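You operate a simulated robot arm through the tools that you are given. There is no shell and no other tool.

You are at the controls of a simulated robot arm. One attempt, no reset.

Task
Run a half load for the top rack and switch off at END.
Fine: leave the program as it is; keep the door shut while it runs.

The check looks at the end state, three seconds after you hand in, the way a careful person would. Anything else that was tipped, shoved, dropped, spilled or broken makes it a failure.

Robot
A 7-joint arm with a two-finger parallel gripper, fixed in place. Base frame: the origin is on the floor under the middle of its stand, x ahead of it, y to its left, z up. Units: mm, degrees, N and s.
With the tool pointing down near the work surface it reaches from about 160 to 640 mm from the base axis. Its first joint turns from -66.0 to 66.0 degrees. Payload 1.57 kg.
Tool frame: the origin (TCP) lies between the finger pads and is the grasp point; the fingertips stand 30 mm ahead of it; z points along the fingers, y is the line along which they close. The gripper opens to 110 mm. The fingers are 24 mm wide and 12 mm thick; the gripper's body (48 by 112 mm) begins 78 mm behind the TCP.
Orientation is told as [roll, pitch, yaw] about the base's x, y, z axes, in that order, counted from this pose: with the fingers straight down and closing along the base's y, the tool's x points along the base's -x, its y along +y and its z along -z.

Tools
- The arm moves only by the tool send_rows. Its argument "targets" is a list of rows, each an object of numbers (a shift or turn left out is 0, a gripper value left out holds the last): "hand": the finger opening in mm, from 0 to 110; "x", "y", "z": the shift along the tool's x, y, z in units of 500 mm (1.0 is 500 mm); "rx", "ry", "rz": the turn, a rotation vector about the tool's x, y, z in units of 120 degrees (1.0 is 120 degrees). In form: [{"hand": .., "x": .., "y": .., "z": .., "rx": .., "ry": .., "rz": ..}, ...]. A call has 1 to 20 rows; each row is the pose to reach, as a shift and turn from the pose commanded when the call began, along the tool's axes at that moment. A call with a number of a shift or a turn outside -1 to 1 is refused whole. Rows are played at 5 a second. More than 50 mm and 8.6 degrees between two rows, or a gripper value outside its range, and nothing of the call is played. Where a pose cannot be reached the arm comes as near as it can. A force on the tool above 40 N (or 10 N above the force at the start of the call, whichever is more), or a blocked arm, ends the call early, and 0.2 s more pass. Each finger travels about 108 mm/s and halts on what it meets, pressing with about 34 N; the grip force reading is that of the motor and also rises with nothing between the fingers. The clock runs only during rows and for 0.2 s after the last one: add rows that repeat a pose to give the fingers time. The reply holds the time, the measured pose of the TCP, the force on the tool along the base axes, the opening and the grip force, in the units named above and with some noise, with the torque about the TCP (base axes, N m) and any sound that the robot's microphone picked up.
- Cameras (640 x 400 px; columns grow to the right, rows downward): "scene" is fixed at [162.4, -396.1, 1390.8]; the picture's right is [0.78, -0.63, 0.00], its down [-0.42, -0.53, -0.74] and it looks along [0.46, 0.57, -0.68] (base axes); focal length 309 px, centre (320, 200). "wrist" rides on the gripper at [70, 16, -141] in the tool frame; the picture's right is [-0.23, 0.97, 0.00], its down [-0.86, -0.20, -0.48] and it looks along [-0.47, -0.11, 0.88] (tool axes); focal length 222 px, centre (320, 200). There is no depth. A picture from a camera that has moved, and an enlarged one, comes with that camera's place and axes in the base frame and with its lens.
- get_image(camera): a new picture of that camera. It takes no simulated time.
- inspect(camera, box): a new picture of the part [left, top, right, bottom] of that camera's present view, enlarged. It takes no simulated time.
- close_job(): hands the job in; it is judged then, once.

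Nothing tells you positions but the pictures and the camera data. Unless the task says otherwise, let go and move clear before handing in.

The tools are called after "Request:" by a JSON object that holds its "fn" and its "kwargs". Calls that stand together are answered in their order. send_rows: Moves the arm, as the interface text tells. Its arguments: {"type":"object","properties":{"targets":{"type":"array","items":{"type":"object","properties":{"hand":{"type":"number"},"x":{"type":"number"},"y":{"type":"number"},"z":{"type":"number"},"rx":{"type":"number"},"ry":{"type":"number"},"rz":{"type":"number"}}}}},"required":["targets"]} The other tools are called the same way: get_image (camera) takes a picture; inspect (camera, box) takes an enlarged picture of a part of a camera's view; close_job () hands the job in.

At the start:

```text
clock: 0.0
tool_pos: [403.6, 69.9, 945.1]
ee_rot: [0.0, -0.1, 0.0]
wrist_force: [-0.3, 0.2, -0.9]
ft_torque: [-0.05, 0.02, 0.0]
opening: 109.8
grasp_force: 0.1
```

scene: 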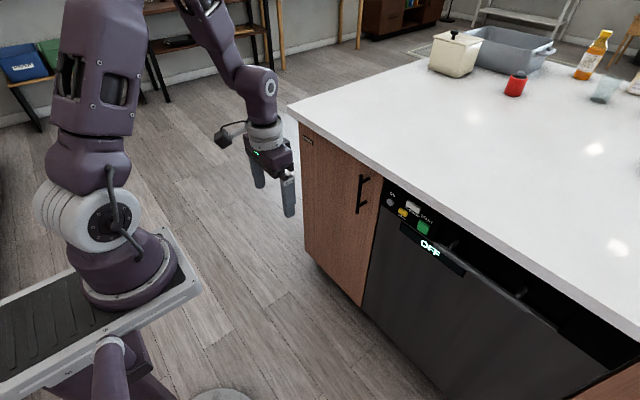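
wrist: 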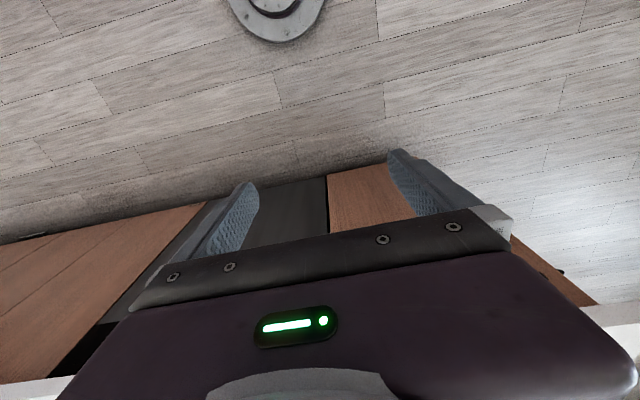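

I see a dishwasher front with a small control panel (buttons and a display reading OFF) beside a wooden cabinet door. I'll enlarge the panel to read the labels before moving.

Request:
{"fn": "inspect", "kwargs": {"camera": "scene", "box": [370, 180, 480, 270]}}

Request:
{"fn": "inspect", "kwargs": {"camera": "scene", "box": [290, 120, 640, 400]}}

Request:
{"fn": "inspect", "kwargs": {"camera": "scene", "box": [400, 0, 640, 150]}}

```text
4.44 times, centred on (425, 225) of scene
camera zoom: at [162.4, -396.1, 1390.8], right [0.78, -0.63, 0.0], down [-0.42, -0.53, -0.74], along [0.46, 0.57, -0.68], focal length 1374 px, centre (-147, 89)
```

zoom: 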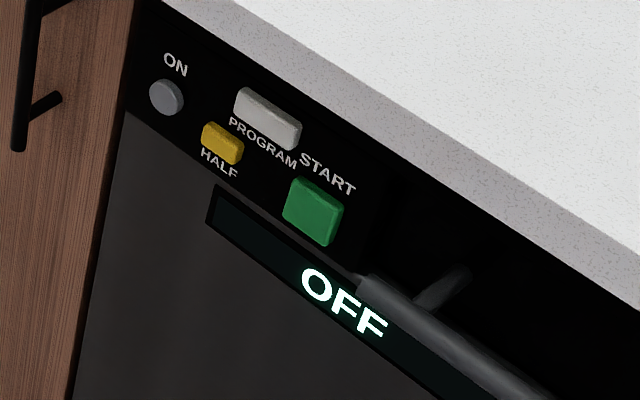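

```text
1.43 times, centred on (465, 260) of scene
camera zoom: at [162.4, -396.1, 1390.8], right [0.78, -0.63, 0.0], down [-0.42, -0.53, -0.74], along [0.46, 0.57, -0.68], focal length 442 px, centre (113, 114)
```

zoom: 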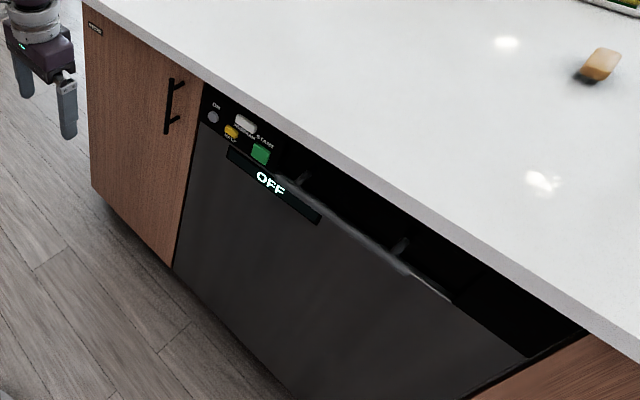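

```text
2.67 times, centred on (520, 75) of scene
camera zoom: at [162.4, -396.1, 1390.8], right [0.78, -0.63, 0.0], down [-0.42, -0.53, -0.74], along [0.46, 0.57, -0.68], focal length 825 px, centre (-213, 533)
```

zoom: 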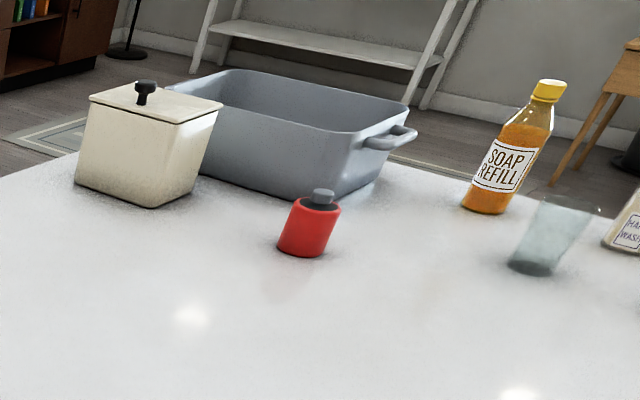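

The panel has four buttons: ON (grey), HALF (yellow), PROGRAM (white, which I'll leave alone) and START (green). The front plane seems to sit at roughly x≈650–700. I'll tilt the tool forward in place, close the fingers and use the wrist camera to locate the panel.

Request:
{"fn": "send_rows", "kwargs": {"targets": [{"hand": 110, "ry": -0.06}, {"ry": -0.12}, {"ry": -0.18}, {"ry": -0.24}, {"ry": -0.3}, {"ry": -0.36}, {"ry": -0.42}, {"ry": -0.48}]}}

```text
clock: 1.8
tool_pos: [452.1, 118.9, 932.2]
ee_rot: [-2.6, -49.5, 4.6]
wrist_force: [1.1, 0.2, 1.5]
ft_torque: [0.0, 0.2, 0.0]
opening: 110.1
grasp_force: 0.0
out of reach, approached as far as the arm can: row 4, 5, 6, 7, 8
```

The arm could not hold the position while tilting and drifted forward a bit. I'll take both views to see where it is now.

Request:
{"fn": "get_image", "kwargs": {"camera": "scene"}}

Request:
{"fn": "get_image", "kwargs": {"camera": "wrist"}}

```text
taken
```

scene: 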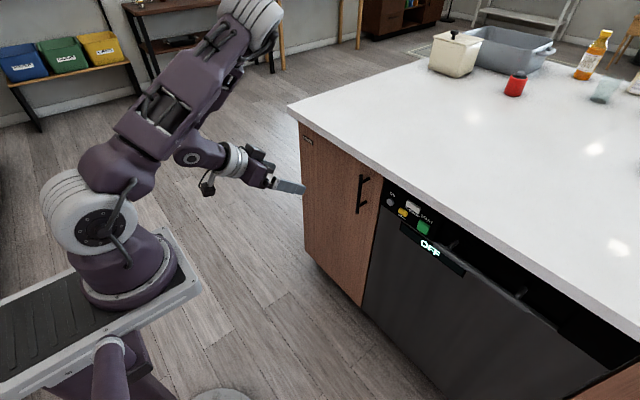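

```text
taken
camera wrist: at [297.9, 129.2, 970.1], right [0.1, 0.98, 0.14], down [0.2, -0.16, 0.97], along [0.97, -0.07, -0.21], focal length 222 px, centre (320, 200)
```

wrist: 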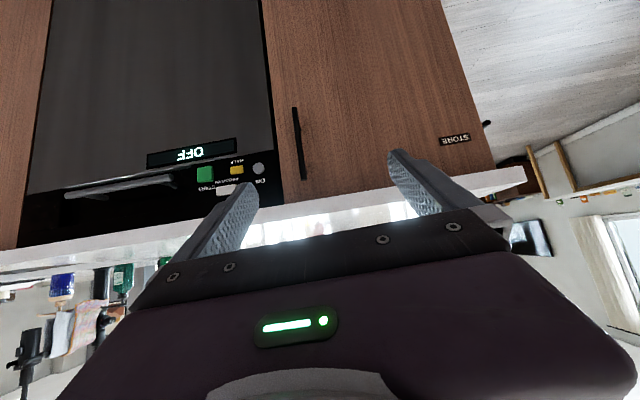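

From the two views I put the ON button at about (723, -18, 790), and the counter front edge at x≈700, around 905 mm high. I'll move to a standoff at about x=560 in front of the panel, with the tool horizontal and the fingers closed.

Request:
{"fn": "send_rows", "kwargs": {"targets": [{"hand": 0, "x": 0.0129, "y": -0.0293, "z": 0.0698, "ry": -0.045}, {"x": 0.0259, "y": -0.0587, "z": 0.1396, "ry": -0.09}, {"x": 0.0388, "y": -0.088, "z": 0.2094, "ry": -0.135}, {"x": 0.0517, "y": -0.1173, "z": 0.2792, "ry": -0.18}, {"x": 0.0647, "y": -0.1467, "z": 0.349, "ry": -0.225}, {"x": 0.0776, "y": -0.176, "z": 0.4188, "ry": -0.27}, {"x": 0.0776, "y": -0.176, "z": 0.4188, "ry": -0.27}]}}

```text
clock: 3.4
tool_pos: [592.6, 31.4, 770.8]
ee_rot: [-14.0, -82.4, 16.2]
wrist_force: [0.7, -0.4, -1.2]
ft_torque: [-0.02, 0.01, 0.0]
opening: 0.0
grasp_force: 21.4
```

The arm reached a standoff at x≈593 with the tool nearly horizontal. I'll look at the panel from here to refine the button positions.

Request:
{"fn": "get_image", "kwargs": {"camera": "wrist"}}

Request:
{"fn": "get_image", "kwargs": {"camera": "scene"}}

```text
taken
camera wrist: at [442.0, 38.4, 718.8], right [-0.01, 0.98, 0.19], down [-0.36, -0.19, 0.91], along [0.93, -0.06, 0.35], focal length 222 px, centre (320, 200)
```

wrist: 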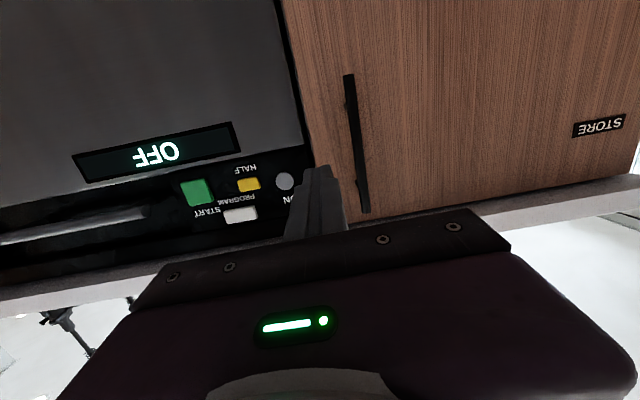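

```text
taken
```

scene: 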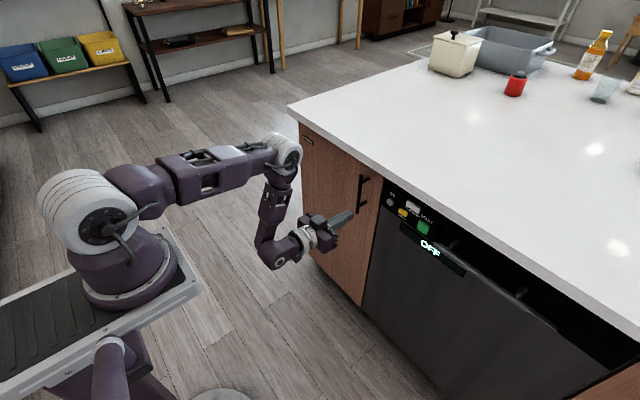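

I'll enlarge the panel in the wrist view and in the scene view for an exact triangulation.

Request:
{"fn": "inspect", "kwargs": {"camera": "wrist", "box": [160, 130, 340, 242]}}

Request:
{"fn": "inspect", "kwargs": {"camera": "scene", "box": [376, 185, 456, 235]}}

```text
3.56 times, centred on (250, 186) of wrist
camera zoom: at [442.0, 38.4, 718.8], right [-0.01, 0.98, 0.19], down [-0.36, -0.19, 0.91], along [0.93, -0.06, 0.35], focal length 790 px, centre (569, 250)
```

zoom: 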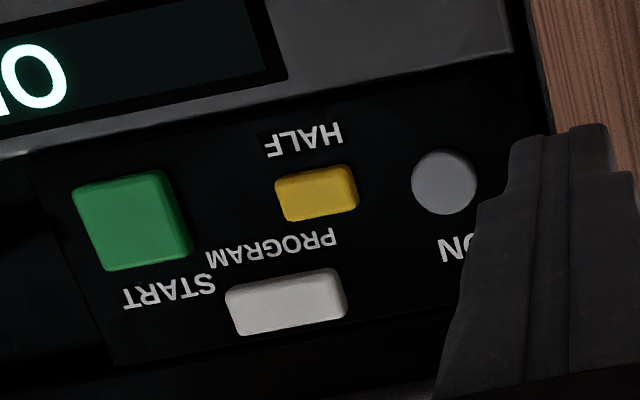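

```text
8.00 times, centred on (416, 210) of scene
camera zoom: at [162.3, -396.1, 1390.8], right [0.78, -0.63, 0.0], down [-0.42, -0.53, -0.74], along [0.46, 0.57, -0.68], focal length 2474 px, centre (-448, 120)
```

zoom: 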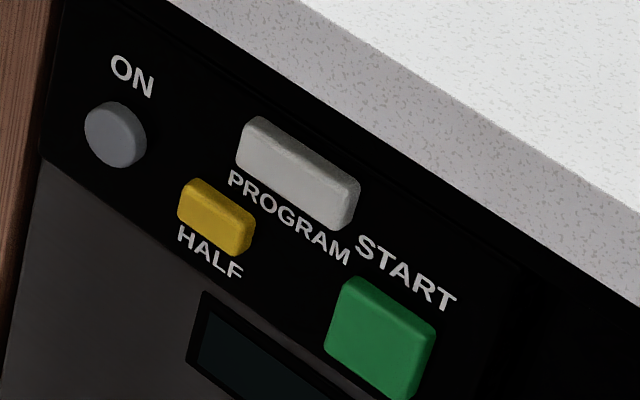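

The triangulation agrees across views, with button faces at x≈721. That puts ON at about (y -20, z 790), HALF at (y -66, z 785), START at (y -137, z 781) and PROGRAM at (y -92, z 825). I'll square the tool to the panel and line up with ON at a standoff.

Request:
{"fn": "send_rows", "kwargs": {"targets": [{"hand": 0, "x": -0.0124, "y": -0.027, "z": 0.0288, "rx": 0.0043, "ry": -0.0153, "rz": 0.0038}, {"x": -0.0248, "y": -0.054, "z": 0.0576, "rx": 0.0086, "ry": -0.0306, "rz": 0.0076}, {"x": -0.0372, "y": -0.081, "z": 0.0864, "rx": 0.013, "ry": -0.0458, "rz": 0.0113}, {"x": -0.0496, "y": -0.1081, "z": 0.1152, "rx": 0.0173, "ry": -0.0611, "rz": 0.0151}, {"x": -0.0496, "y": -0.1081, "z": 0.1152, "rx": 0.0173, "ry": -0.0611, "rz": 0.0151}]}}

Request:
{"fn": "inspect", "kwargs": {"camera": "scene", "box": [340, 165, 500, 265]}}

Request:
{"fn": "get_image", "kwargs": {"camera": "wrist"}}

```text
clock: 4.6
tool_pos: [657.3, -20.8, 790.5]
ee_rot: [-99.4, -90.0, 99.6]
wrist_force: [0.0, 0.2, -1.2]
ft_torque: [0.01, -0.05, -0.01]
opening: 0.0
grasp_force: 21.1
```

```text
4.00 times, centred on (420, 215) of scene
camera zoom: at [162.4, -396.1, 1390.8], right [0.78, -0.63, 0.0], down [-0.42, -0.53, -0.74], along [0.46, 0.57, -0.68], focal length 1237 px, centre (-80, 140)
```

zoom: 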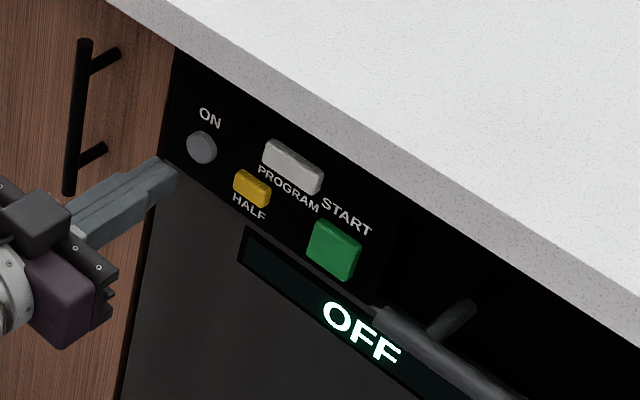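

```text
taken
camera wrist: at [513.6, -5.6, 720.5], right [0.0, 0.97, 0.22], down [-0.48, -0.2, 0.86], along [0.88, -0.1, 0.47], focal length 222 px, centre (320, 200)
```

wrist: 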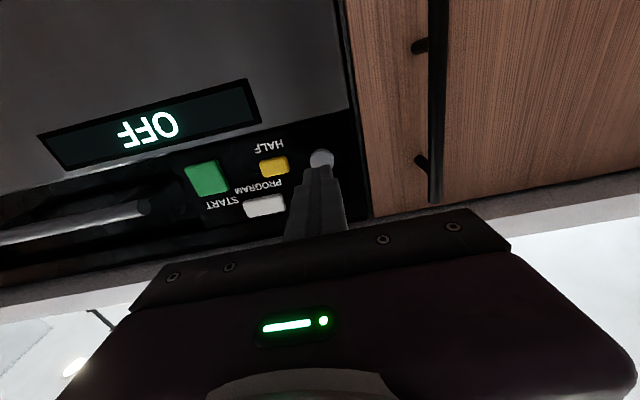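

The tool is now square to the panel with the tips at x≈687, lined up with ON, which is about 34 mm away. I'll approach gently, press ON briefly and back off.

Request:
{"fn": "send_rows", "kwargs": {"targets": [{"hand": 0, "z": 0.03}, {"z": 0.05}, {"z": 0.06}, {"z": 0.066}, {"z": 0.07}]}}

Request:
{"fn": "inspect", "kwargs": {"camera": "scene", "box": [340, 165, 500, 265]}}

Request:
{"fn": "get_image", "kwargs": {"camera": "wrist"}}

```text
clock: 5.8
tool_pos: [690.4, -18.7, 791.6]
ee_rot: [-102.9, -89.9, 103.1]
wrist_force: [-1.0, -0.1, 0.9]
ft_torque: [0.0, -0.03, 0.02]
opening: 0.0
grasp_force: 21.2
heard: click
```

```text
4.00 times, centred on (420, 215) of scene
camera zoom: at [162.3, -396.1, 1390.8], right [0.78, -0.63, 0.0], down [-0.42, -0.53, -0.74], along [0.46, 0.57, -0.68], focal length 1237 px, centre (-80, 140)
```

zoom: 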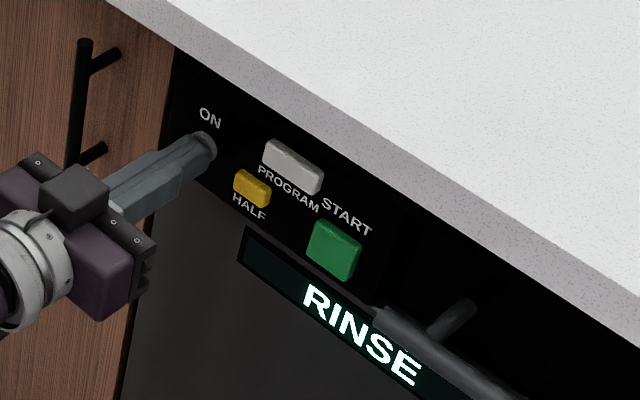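

```text
taken
camera wrist: at [548.3, -4.7, 720.7], right [0.0, 0.97, 0.22], down [-0.48, -0.2, 0.86], along [0.88, -0.1, 0.47], focal length 222 px, centre (320, 200)
```

wrist: 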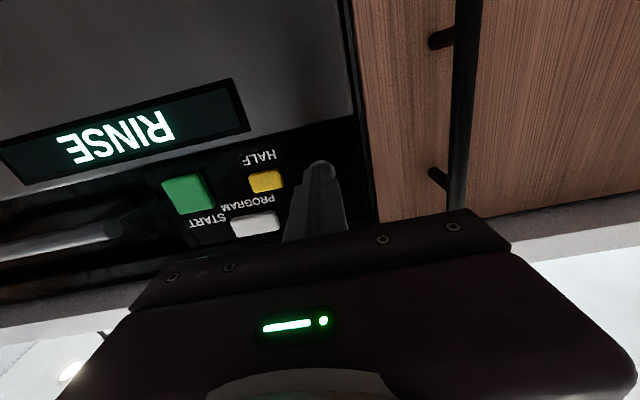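

ON clicked, and the display now shows the program RINSE, which I leave as it is. I'll back off straight and check that the display stays on.

Request:
{"fn": "send_rows", "kwargs": {"targets": [{"hand": 0, "z": -0.02}, {"z": -0.05}, {"z": -0.06}]}}

Request:
{"fn": "inspect", "kwargs": {"camera": "scene", "box": [340, 165, 500, 265]}}

Request:
{"fn": "get_image", "kwargs": {"camera": "wrist"}}

```text
clock: 6.6
tool_pos: [660.4, -19.6, 790.4]
ee_rot: [-102.4, -89.8, 102.8]
wrist_force: [0.0, 0.5, -0.2]
ft_torque: [0.01, 0.01, 0.01]
opening: 0.0
grasp_force: 21.2
```

```text
4.00 times, centred on (420, 215) of scene
camera zoom: at [162.4, -396.1, 1390.8], right [0.78, -0.63, 0.0], down [-0.42, -0.53, -0.74], along [0.46, 0.57, -0.68], focal length 1237 px, centre (-80, 140)
```

zoom: 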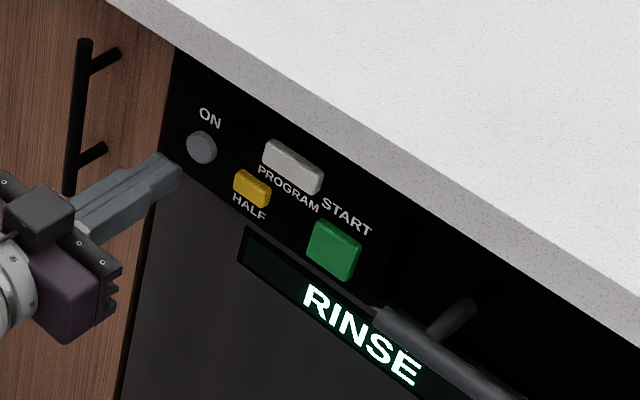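

```text
taken
camera wrist: at [518.1, -4.4, 721.0], right [0.0, 0.97, 0.22], down [-0.48, -0.2, 0.86], along [0.88, -0.1, 0.47], focal length 222 px, centre (320, 200)
```

wrist: 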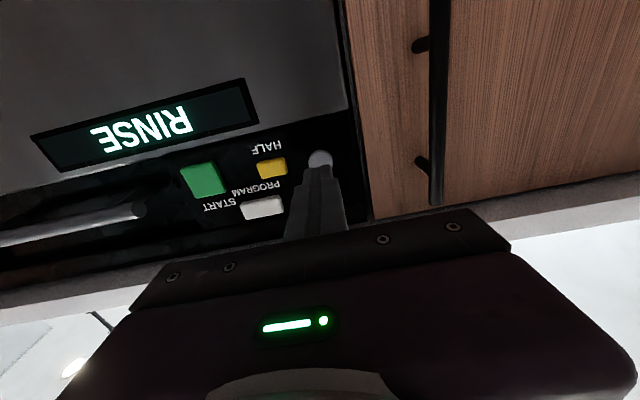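

The program RINSE stays shown. Next I'll move sideways to HALF (y≈-66, z≈785) and press it once.

Request:
{"fn": "send_rows", "kwargs": {"targets": [{"hand": 0, "x": 0.0055, "y": -0.046}, {"x": 0.011, "y": -0.092}, {"x": 0.011, "y": -0.092}, {"x": 0.011, "y": -0.092, "z": 0.03}, {"x": 0.011, "y": -0.092, "z": 0.046}, {"x": 0.011, "y": -0.092, "z": 0.054}, {"x": 0.011, "y": -0.092, "z": 0.06}]}}

Request:
{"fn": "inspect", "kwargs": {"camera": "scene", "box": [340, 165, 500, 265]}}

Request:
{"fn": "get_image", "kwargs": {"camera": "wrist"}}

```text
clock: 8.2
tool_pos: [689.3, -66.2, 786.1]
ee_rot: [-107.5, -89.8, 107.6]
wrist_force: [-1.7, -0.7, 1.0]
ft_torque: [-0.02, -0.04, -0.02]
opening: 0.2
grasp_force: 21.3
heard: click
```

```text
4.00 times, centred on (420, 215) of scene
camera zoom: at [162.3, -396.1, 1390.8], right [0.78, -0.63, 0.0], down [-0.42, -0.53, -0.74], along [0.46, 0.57, -0.68], focal length 1237 px, centre (-80, 140)
```

zoom: 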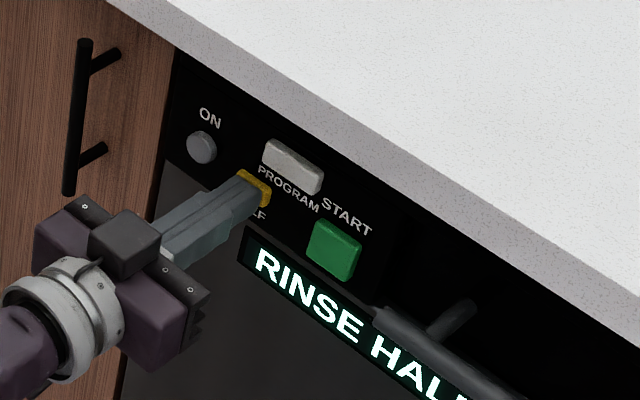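

```text
taken
camera wrist: at [547.7, -51.2, 716.1], right [0.0, 0.97, 0.22], down [-0.48, -0.2, 0.86], along [0.88, -0.1, 0.47], focal length 222 px, centre (320, 200)
```

wrist: 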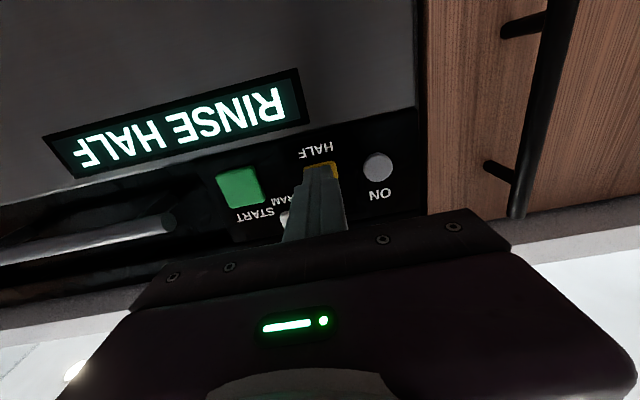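

HALF clicked and the display reads "RINSE HALF". I'll back off and read the display in full.

Request:
{"fn": "send_rows", "kwargs": {"targets": [{"hand": 0, "z": -0.02}, {"z": -0.05}, {"z": -0.06}]}}

Request:
{"fn": "inspect", "kwargs": {"camera": "scene", "box": [370, 185, 498, 285]}}

Request:
{"fn": "get_image", "kwargs": {"camera": "wrist"}}

```text
clock: 9.0
tool_pos: [660.3, -66.7, 786.6]
ee_rot: [-103.9, -89.9, 104.0]
wrist_force: [-1.2, -0.8, 0.3]
ft_torque: [0.01, 0.0, -0.01]
opening: 0.0
grasp_force: 21.1
```

```text
4.00 times, centred on (434, 235) of scene
camera zoom: at [162.4, -396.1, 1390.8], right [0.78, -0.63, 0.0], down [-0.42, -0.53, -0.74], along [0.46, 0.57, -0.68], focal length 1237 px, centre (-136, 60)
```

zoom: 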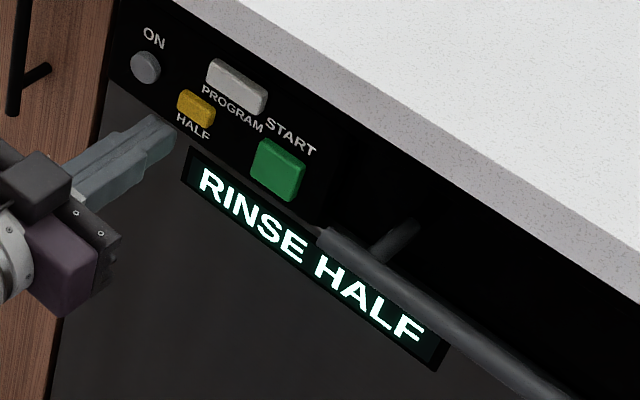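

```text
taken
camera wrist: at [518.2, -51.1, 715.8], right [0.0, 0.97, 0.22], down [-0.48, -0.2, 0.86], along [0.88, -0.1, 0.47], focal length 222 px, centre (320, 200)
```

wrist: 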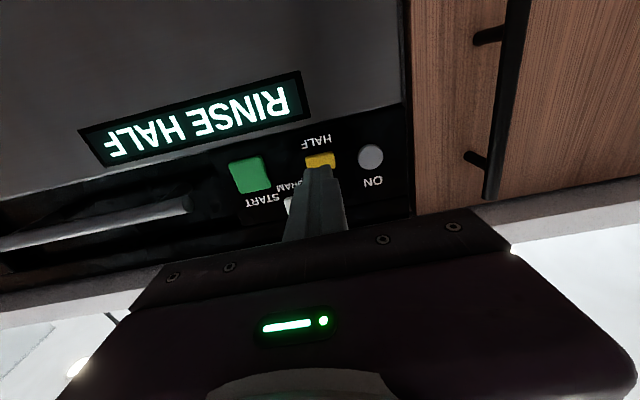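

The display shows "RINSE HALF" steadily and the door is shut. Next is START at about (y -136, z 782), with one press.

Request:
{"fn": "send_rows", "kwargs": {"targets": [{"hand": 0, "x": 0.003, "y": -0.046}, {"x": 0.006, "y": -0.092}, {"x": 0.009, "y": -0.139}, {"x": 0.009, "y": -0.139}, {"x": 0.009, "y": -0.139, "z": 0.03}, {"x": 0.009, "y": -0.139, "z": 0.046}, {"x": 0.009, "y": -0.139, "z": 0.054}, {"x": 0.009, "y": -0.139, "z": 0.06}]}}

Request:
{"fn": "inspect", "kwargs": {"camera": "scene", "box": [370, 185, 498, 285]}}

Request:
{"fn": "get_image", "kwargs": {"camera": "wrist"}}

```text
clock: 10.8
tool_pos: [689.1, -135.1, 784.4]
ee_rot: [-90.6, -89.9, 90.8]
wrist_force: [-1.2, 1.1, 0.1]
ft_torque: [-0.03, 0.01, -0.02]
opening: 0.0
grasp_force: 21.5
```

```text
4.00 times, centred on (434, 235) of scene
camera zoom: at [162.3, -396.1, 1390.8], right [0.78, -0.63, 0.0], down [-0.42, -0.53, -0.74], along [0.46, 0.57, -0.68], focal length 1237 px, centre (-136, 60)
```

zoom: 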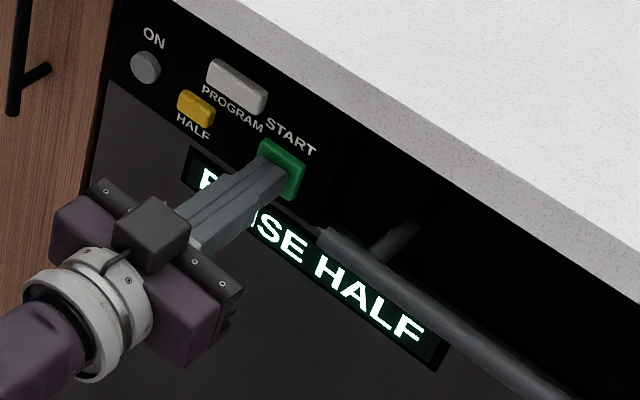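

```text
taken
camera wrist: at [547.6, -120.4, 713.3], right [0.0, 0.97, 0.22], down [-0.48, -0.2, 0.86], along [0.88, -0.1, 0.47], focal length 222 px, centre (320, 200)
```

wrist: 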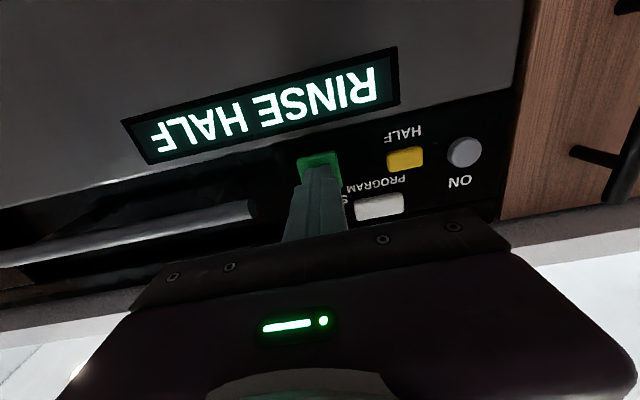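

There has been no click on START yet, so the fingertip is at the button but it is not fully pressed. I'll push a few more millimetres.

Request:
{"fn": "send_rows", "kwargs": {"targets": [{"hand": 0, "z": 0.003}, {"z": 0.006}, {"z": 0.008}]}}

Request:
{"fn": "get_image", "kwargs": {"camera": "wrist"}}

```text
clock: 11.6
tool_pos: [692.8, -136.2, 782.4]
ee_rot: [-134.6, -89.8, 134.7]
wrist_force: [-12.2, -0.1, 7.3]
ft_torque: [0.0, -0.21, -0.01]
opening: 0.1
grasp_force: 21.3
heard: click
```

```text
taken
camera wrist: at [552.1, -120.4, 712.3], right [0.0, 0.97, 0.23], down [-0.48, -0.2, 0.85], along [0.88, -0.1, 0.47], focal length 222 px, centre (320, 200)
```

wrist: 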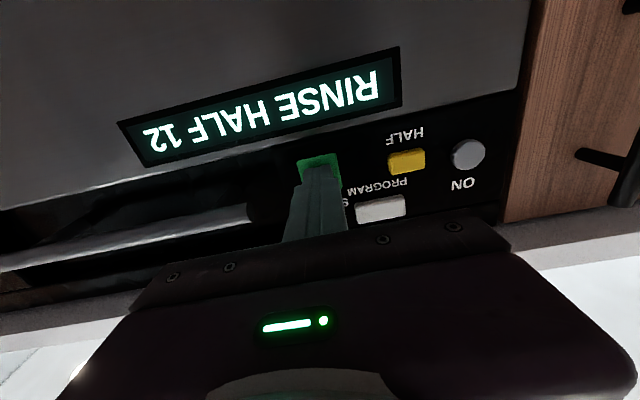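

START clicked and the display reads "RINSE HALF 12", so the program is running with a countdown. I'll back straight off and then watch the display.

Request:
{"fn": "send_rows", "kwargs": {"targets": [{"hand": 0, "z": -0.02}, {"z": -0.05}, {"z": -0.068}, {"z": -0.068}]}}

Request:
{"fn": "inspect", "kwargs": {"camera": "scene", "box": [370, 185, 498, 285]}}

Request:
{"fn": "get_image", "kwargs": {"camera": "wrist"}}

```text
clock: 12.6
tool_pos: [662.4, -134.7, 782.9]
ee_rot: [-92.7, -89.8, 93.0]
wrist_force: [-0.5, 0.3, 0.2]
ft_torque: [0.0, -0.01, 0.01]
opening: 0.3
grasp_force: 20.8
```

```text
4.00 times, centred on (434, 235) of scene
camera zoom: at [162.4, -396.1, 1390.8], right [0.78, -0.63, 0.0], down [-0.42, -0.53, -0.74], along [0.46, 0.57, -0.68], focal length 1237 px, centre (-136, 60)
```

zoom: 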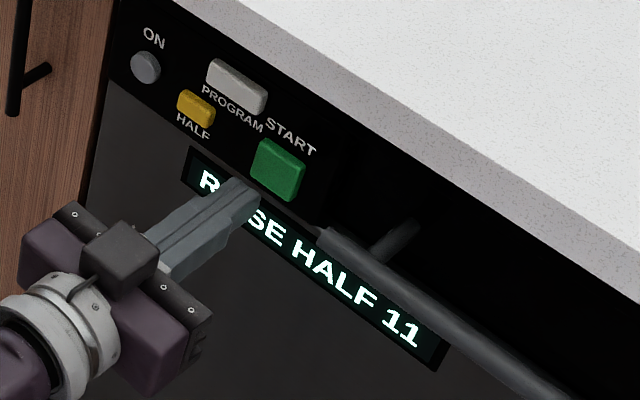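

```text
taken
camera wrist: at [519.4, -120.9, 712.5], right [0.0, 0.97, 0.22], down [-0.48, -0.2, 0.86], along [0.88, -0.1, 0.47], focal length 222 px, centre (320, 200)
```

wrist: 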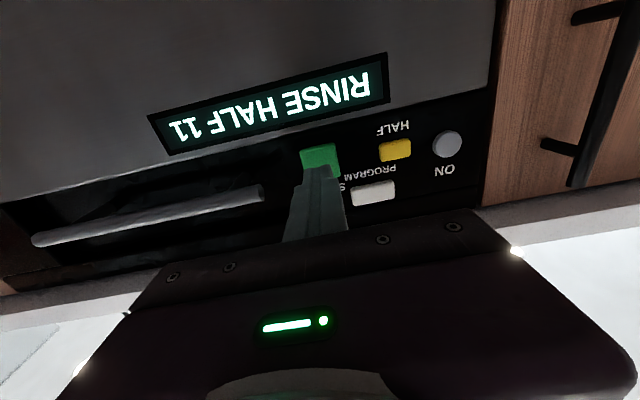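

The countdown is running at 11 and drops about one per second. I'll move to the ON standoff without touching anything and wait there.

Request:
{"fn": "send_rows", "kwargs": {"targets": [{"hand": 0, "x": -0.0035, "y": 0.0575}, {"x": -0.007, "y": 0.115}, {"x": -0.0105, "y": 0.1725}, {"x": -0.014, "y": 0.23}, {"x": -0.014, "y": 0.23}, {"x": -0.014, "y": 0.23}, {"x": -0.014, "y": 0.23}, {"x": -0.014, "y": 0.23}, {"x": -0.014, "y": 0.23}, {"x": -0.014, "y": 0.23}, {"x": -0.014, "y": 0.23}, {"x": -0.014, "y": 0.23}, {"x": -0.014, "y": 0.23}, {"x": -0.014, "y": 0.23}, {"x": -0.014, "y": 0.23}, {"x": -0.014, "y": 0.23}, {"x": -0.014, "y": 0.23}, {"x": -0.014, "y": 0.23}, {"x": -0.014, "y": 0.23}, {"x": -0.014, "y": 0.23}]}}

Request:
{"fn": "inspect", "kwargs": {"camera": "scene", "box": [370, 185, 498, 285]}}

Request:
{"fn": "get_image", "kwargs": {"camera": "wrist"}}

```text
clock: 16.8
tool_pos: [660.6, -21.2, 789.5]
ee_rot: [-98.7, -89.9, 99.0]
wrist_force: [-0.1, 0.8, -0.1]
ft_torque: [0.0, 0.01, 0.0]
opening: 0.1
grasp_force: 21.4
```

```text
4.00 times, centred on (434, 235) of scene
camera zoom: at [162.4, -396.1, 1390.8], right [0.78, -0.63, 0.0], down [-0.42, -0.53, -0.74], along [0.46, 0.57, -0.68], focal length 1237 px, centre (-136, 60)
```

zoom: 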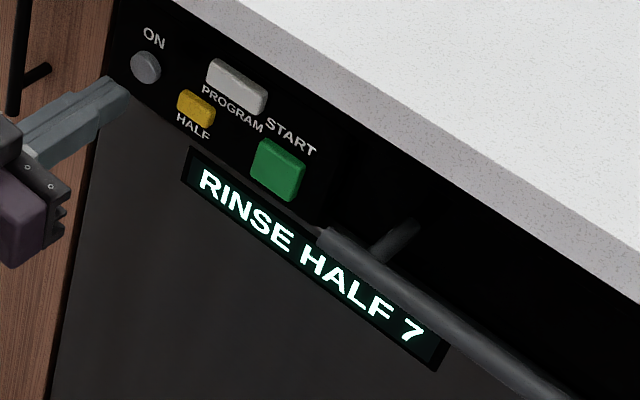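

```text
taken
camera wrist: at [519.0, -7.4, 719.2], right [0.0, 0.97, 0.22], down [-0.48, -0.2, 0.86], along [0.88, -0.1, 0.47], focal length 222 px, centre (320, 200)
```

wrist: 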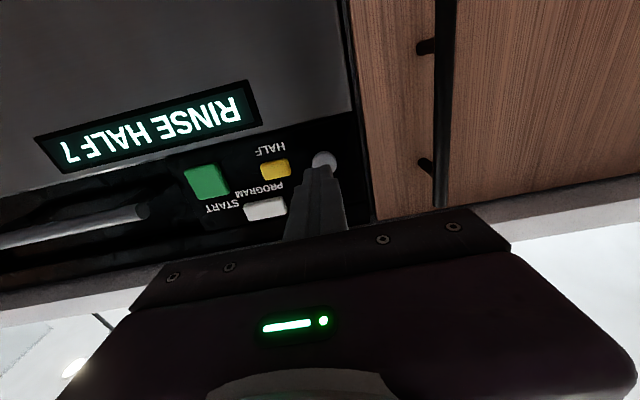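

The display shows 7 left and the fingers are clear in front of ON. I'll hold still and keep waiting.

Request:
{"fn": "send_rows", "kwargs": {"targets": [{"hand": 0}, {"z": 0}, {"z": 0}, {"z": 0}, {"z": 0}, {"z": 0}, {"z": 0}, {"z": 0}, {"z": 0}, {"z": 0}, {"z": 0}, {"z": 0}, {"z": 0}, {"z": 0}, {"z": 0}, {"z": 0}, {"z": 0}, {"z": 0}, {"z": 0}, {"z": 0}]}}

Request:
{"fn": "inspect", "kwargs": {"camera": "scene", "box": [370, 185, 498, 285]}}

```text
clock: 21.0
tool_pos: [661.3, -22.7, 788.8]
ee_rot: [-98.9, -89.8, 99.0]
wrist_force: [-0.5, -0.4, 0.3]
ft_torque: [-0.01, 0.0, 0.02]
opening: 0.1
grasp_force: 21.1
```

```text
4.00 times, centred on (434, 235) of scene
camera zoom: at [162.4, -396.1, 1390.8], right [0.78, -0.63, 0.0], down [-0.42, -0.53, -0.74], along [0.46, 0.57, -0.68], focal length 1237 px, centre (-136, 60)
```

zoom: 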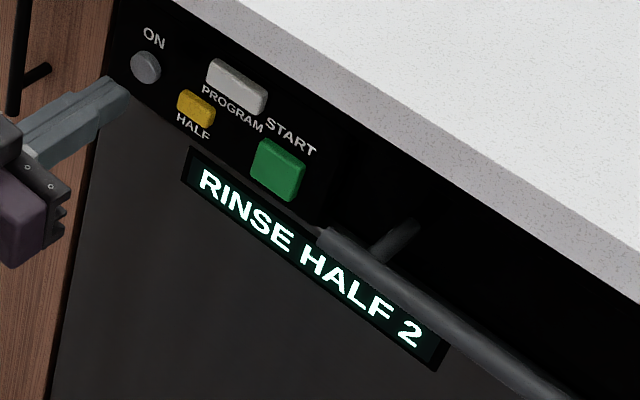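

The display shows 2 left. I'll wait roughly another 3 seconds until END appears.

Request:
{"fn": "send_rows", "kwargs": {"targets": [{"hand": 0}, {"z": 0}, {"z": 0}, {"z": 0}, {"z": 0}, {"z": 0}, {"z": 0}, {"z": 0}, {"z": 0}, {"z": 0}, {"z": 0}, {"z": 0}, {"z": 0}, {"z": 0}]}}

Request:
{"fn": "inspect", "kwargs": {"camera": "scene", "box": [370, 185, 498, 285]}}

Request:
{"fn": "get_image", "kwargs": {"camera": "wrist"}}

```text
clock: 24.0
tool_pos: [661.7, -22.7, 788.6]
ee_rot: [-99.3, -89.9, 99.4]
wrist_force: [-0.3, 0.1, -0.4]
ft_torque: [0.02, -0.01, 0.01]
opening: 0.2
grasp_force: 21.6
```

```text
4.00 times, centred on (434, 235) of scene
camera zoom: at [162.4, -396.1, 1390.8], right [0.78, -0.63, 0.0], down [-0.42, -0.53, -0.74], along [0.46, 0.57, -0.68], focal length 1237 px, centre (-136, 60)
```

zoom: 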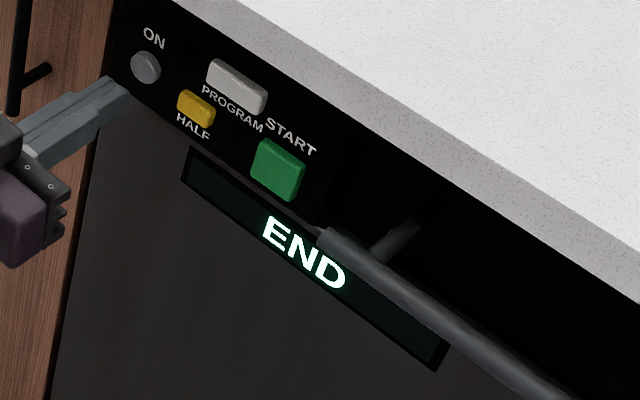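

```text
taken
camera wrist: at [519.0, -7.4, 719.2], right [0.0, 0.97, 0.22], down [-0.48, -0.2, 0.86], along [0.88, -0.1, 0.47], focal length 222 px, centre (320, 200)
```

wrist: 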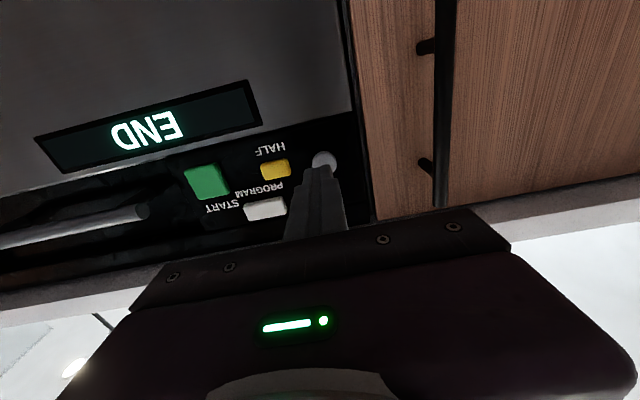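

The display says END. I'll shift a few millimetres to centre on ON and press it once to switch off.

Request:
{"fn": "send_rows", "kwargs": {"targets": [{"hand": 0, "x": -0.002, "y": 0.007}, {"x": -0.002, "y": 0.007, "z": 0.03}, {"x": -0.002, "y": 0.007, "z": 0.046}, {"x": -0.002, "y": 0.007, "z": 0.054}, {"x": -0.002, "y": 0.007, "z": 0.06}]}}

Request:
{"fn": "inspect", "kwargs": {"camera": "scene", "box": [370, 185, 498, 285]}}

```text
clock: 25.2
tool_pos: [689.5, -17.3, 789.4]
ee_rot: [-82.9, -89.8, 83.0]
wrist_force: [-1.6, -0.6, -1.1]
ft_torque: [-0.03, 0.04, -0.01]
opening: 0.0
grasp_force: 20.9
heard: click
```

```text
4.00 times, centred on (434, 235) of scene
camera zoom: at [162.3, -396.1, 1390.8], right [0.78, -0.63, 0.0], down [-0.42, -0.53, -0.74], along [0.46, 0.57, -0.68], focal length 1237 px, centre (-136, 60)
```

zoom: 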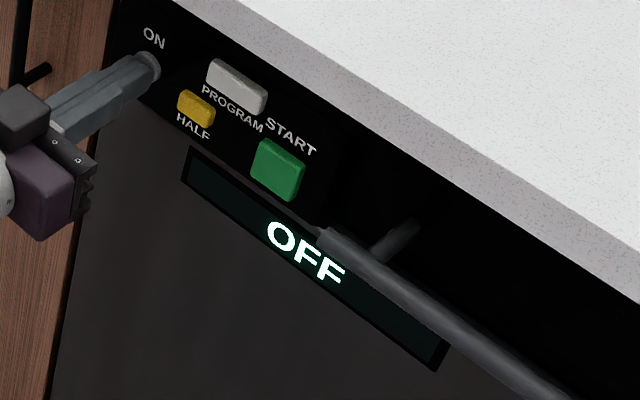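

ON clicked again and the display reads OFF. I'll pull straight back well clear of the panel and check the final state.

Request:
{"fn": "send_rows", "kwargs": {"targets": [{"hand": 0, "z": -0.03}, {"z": -0.08}, {"z": -0.14}, {"z": -0.2}, {"z": -0.2}, {"z": -0.2}]}}

Request:
{"fn": "get_image", "kwargs": {"camera": "scene"}}

Request:
{"fn": "inspect", "kwargs": {"camera": "scene", "box": [370, 185, 498, 285]}}

Request:
{"fn": "get_image", "kwargs": {"camera": "wrist"}}

```text
clock: 26.6
tool_pos: [589.1, -18.7, 789.9]
ee_rot: [-96.9, -89.9, 97.0]
wrist_force: [-0.4, 0.1, -1.2]
ft_torque: [0.0, -0.01, 0.03]
opening: 0.0
grasp_force: 20.6
```

```text
taken
```

scene: 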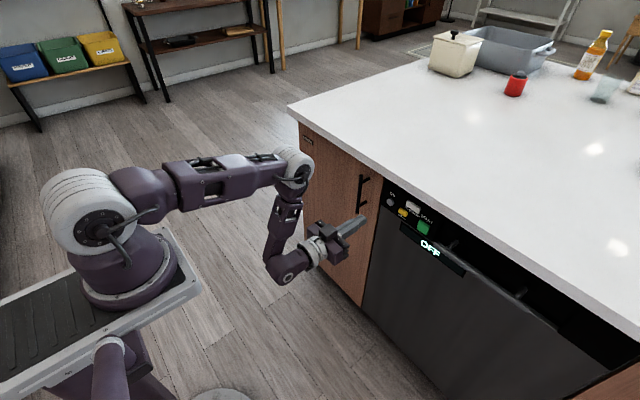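

```text
4.00 times, centred on (434, 235) of scene
camera zoom: at [162.4, -396.1, 1390.8], right [0.78, -0.63, 0.0], down [-0.42, -0.53, -0.74], along [0.46, 0.57, -0.68], focal length 1237 px, centre (-136, 60)
```

zoom: 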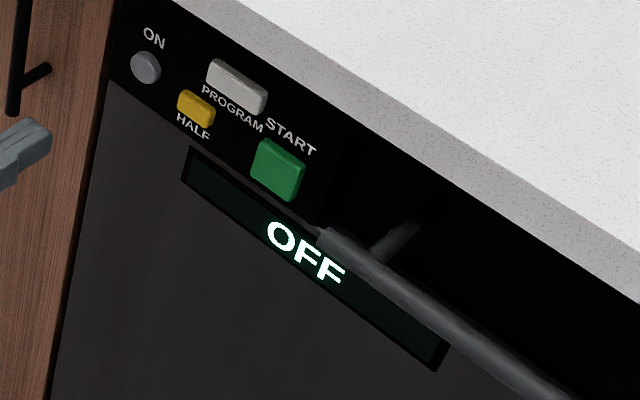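

```text
taken
camera wrist: at [447.4, -3.4, 720.8], right [0.0, 0.97, 0.22], down [-0.48, -0.2, 0.86], along [0.88, -0.1, 0.47], focal length 222 px, centre (320, 200)
```

wrist: 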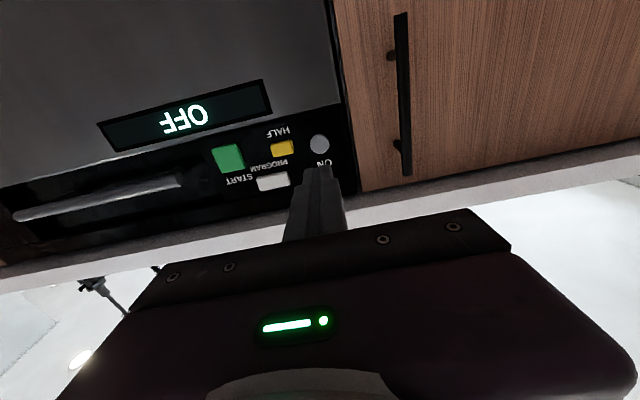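

The display reads OFF after the half-load RINSE ran through to END. The door stayed shut, the arm is clear, and everything on the counter is where it was, so I'm handing in.

Request:
{"fn": "close_job", "kwargs": {}}

```text
The job is handed in.
```

The dishwasher ran a half load to END and I switched it off. I've handed the job in, and the check result hasn't come back to me.

- **Program:** I left it as it was; it came up as RINSE. The display read "RINSE HALF" once I pressed HALF.
- **Top rack:** The panel has a single HALF button and the display never names a rack, so I pressed it once and took that as the top-rack half load.
- **Run:** I pressed START, the display counted down from 12, and I waited for END before pressing ON to switch off. The display then read OFF.
- **Surroundings:** The door stayed shut throughout. Nothing on the counter moved, and the arm ended about 100 mm back from the panel.
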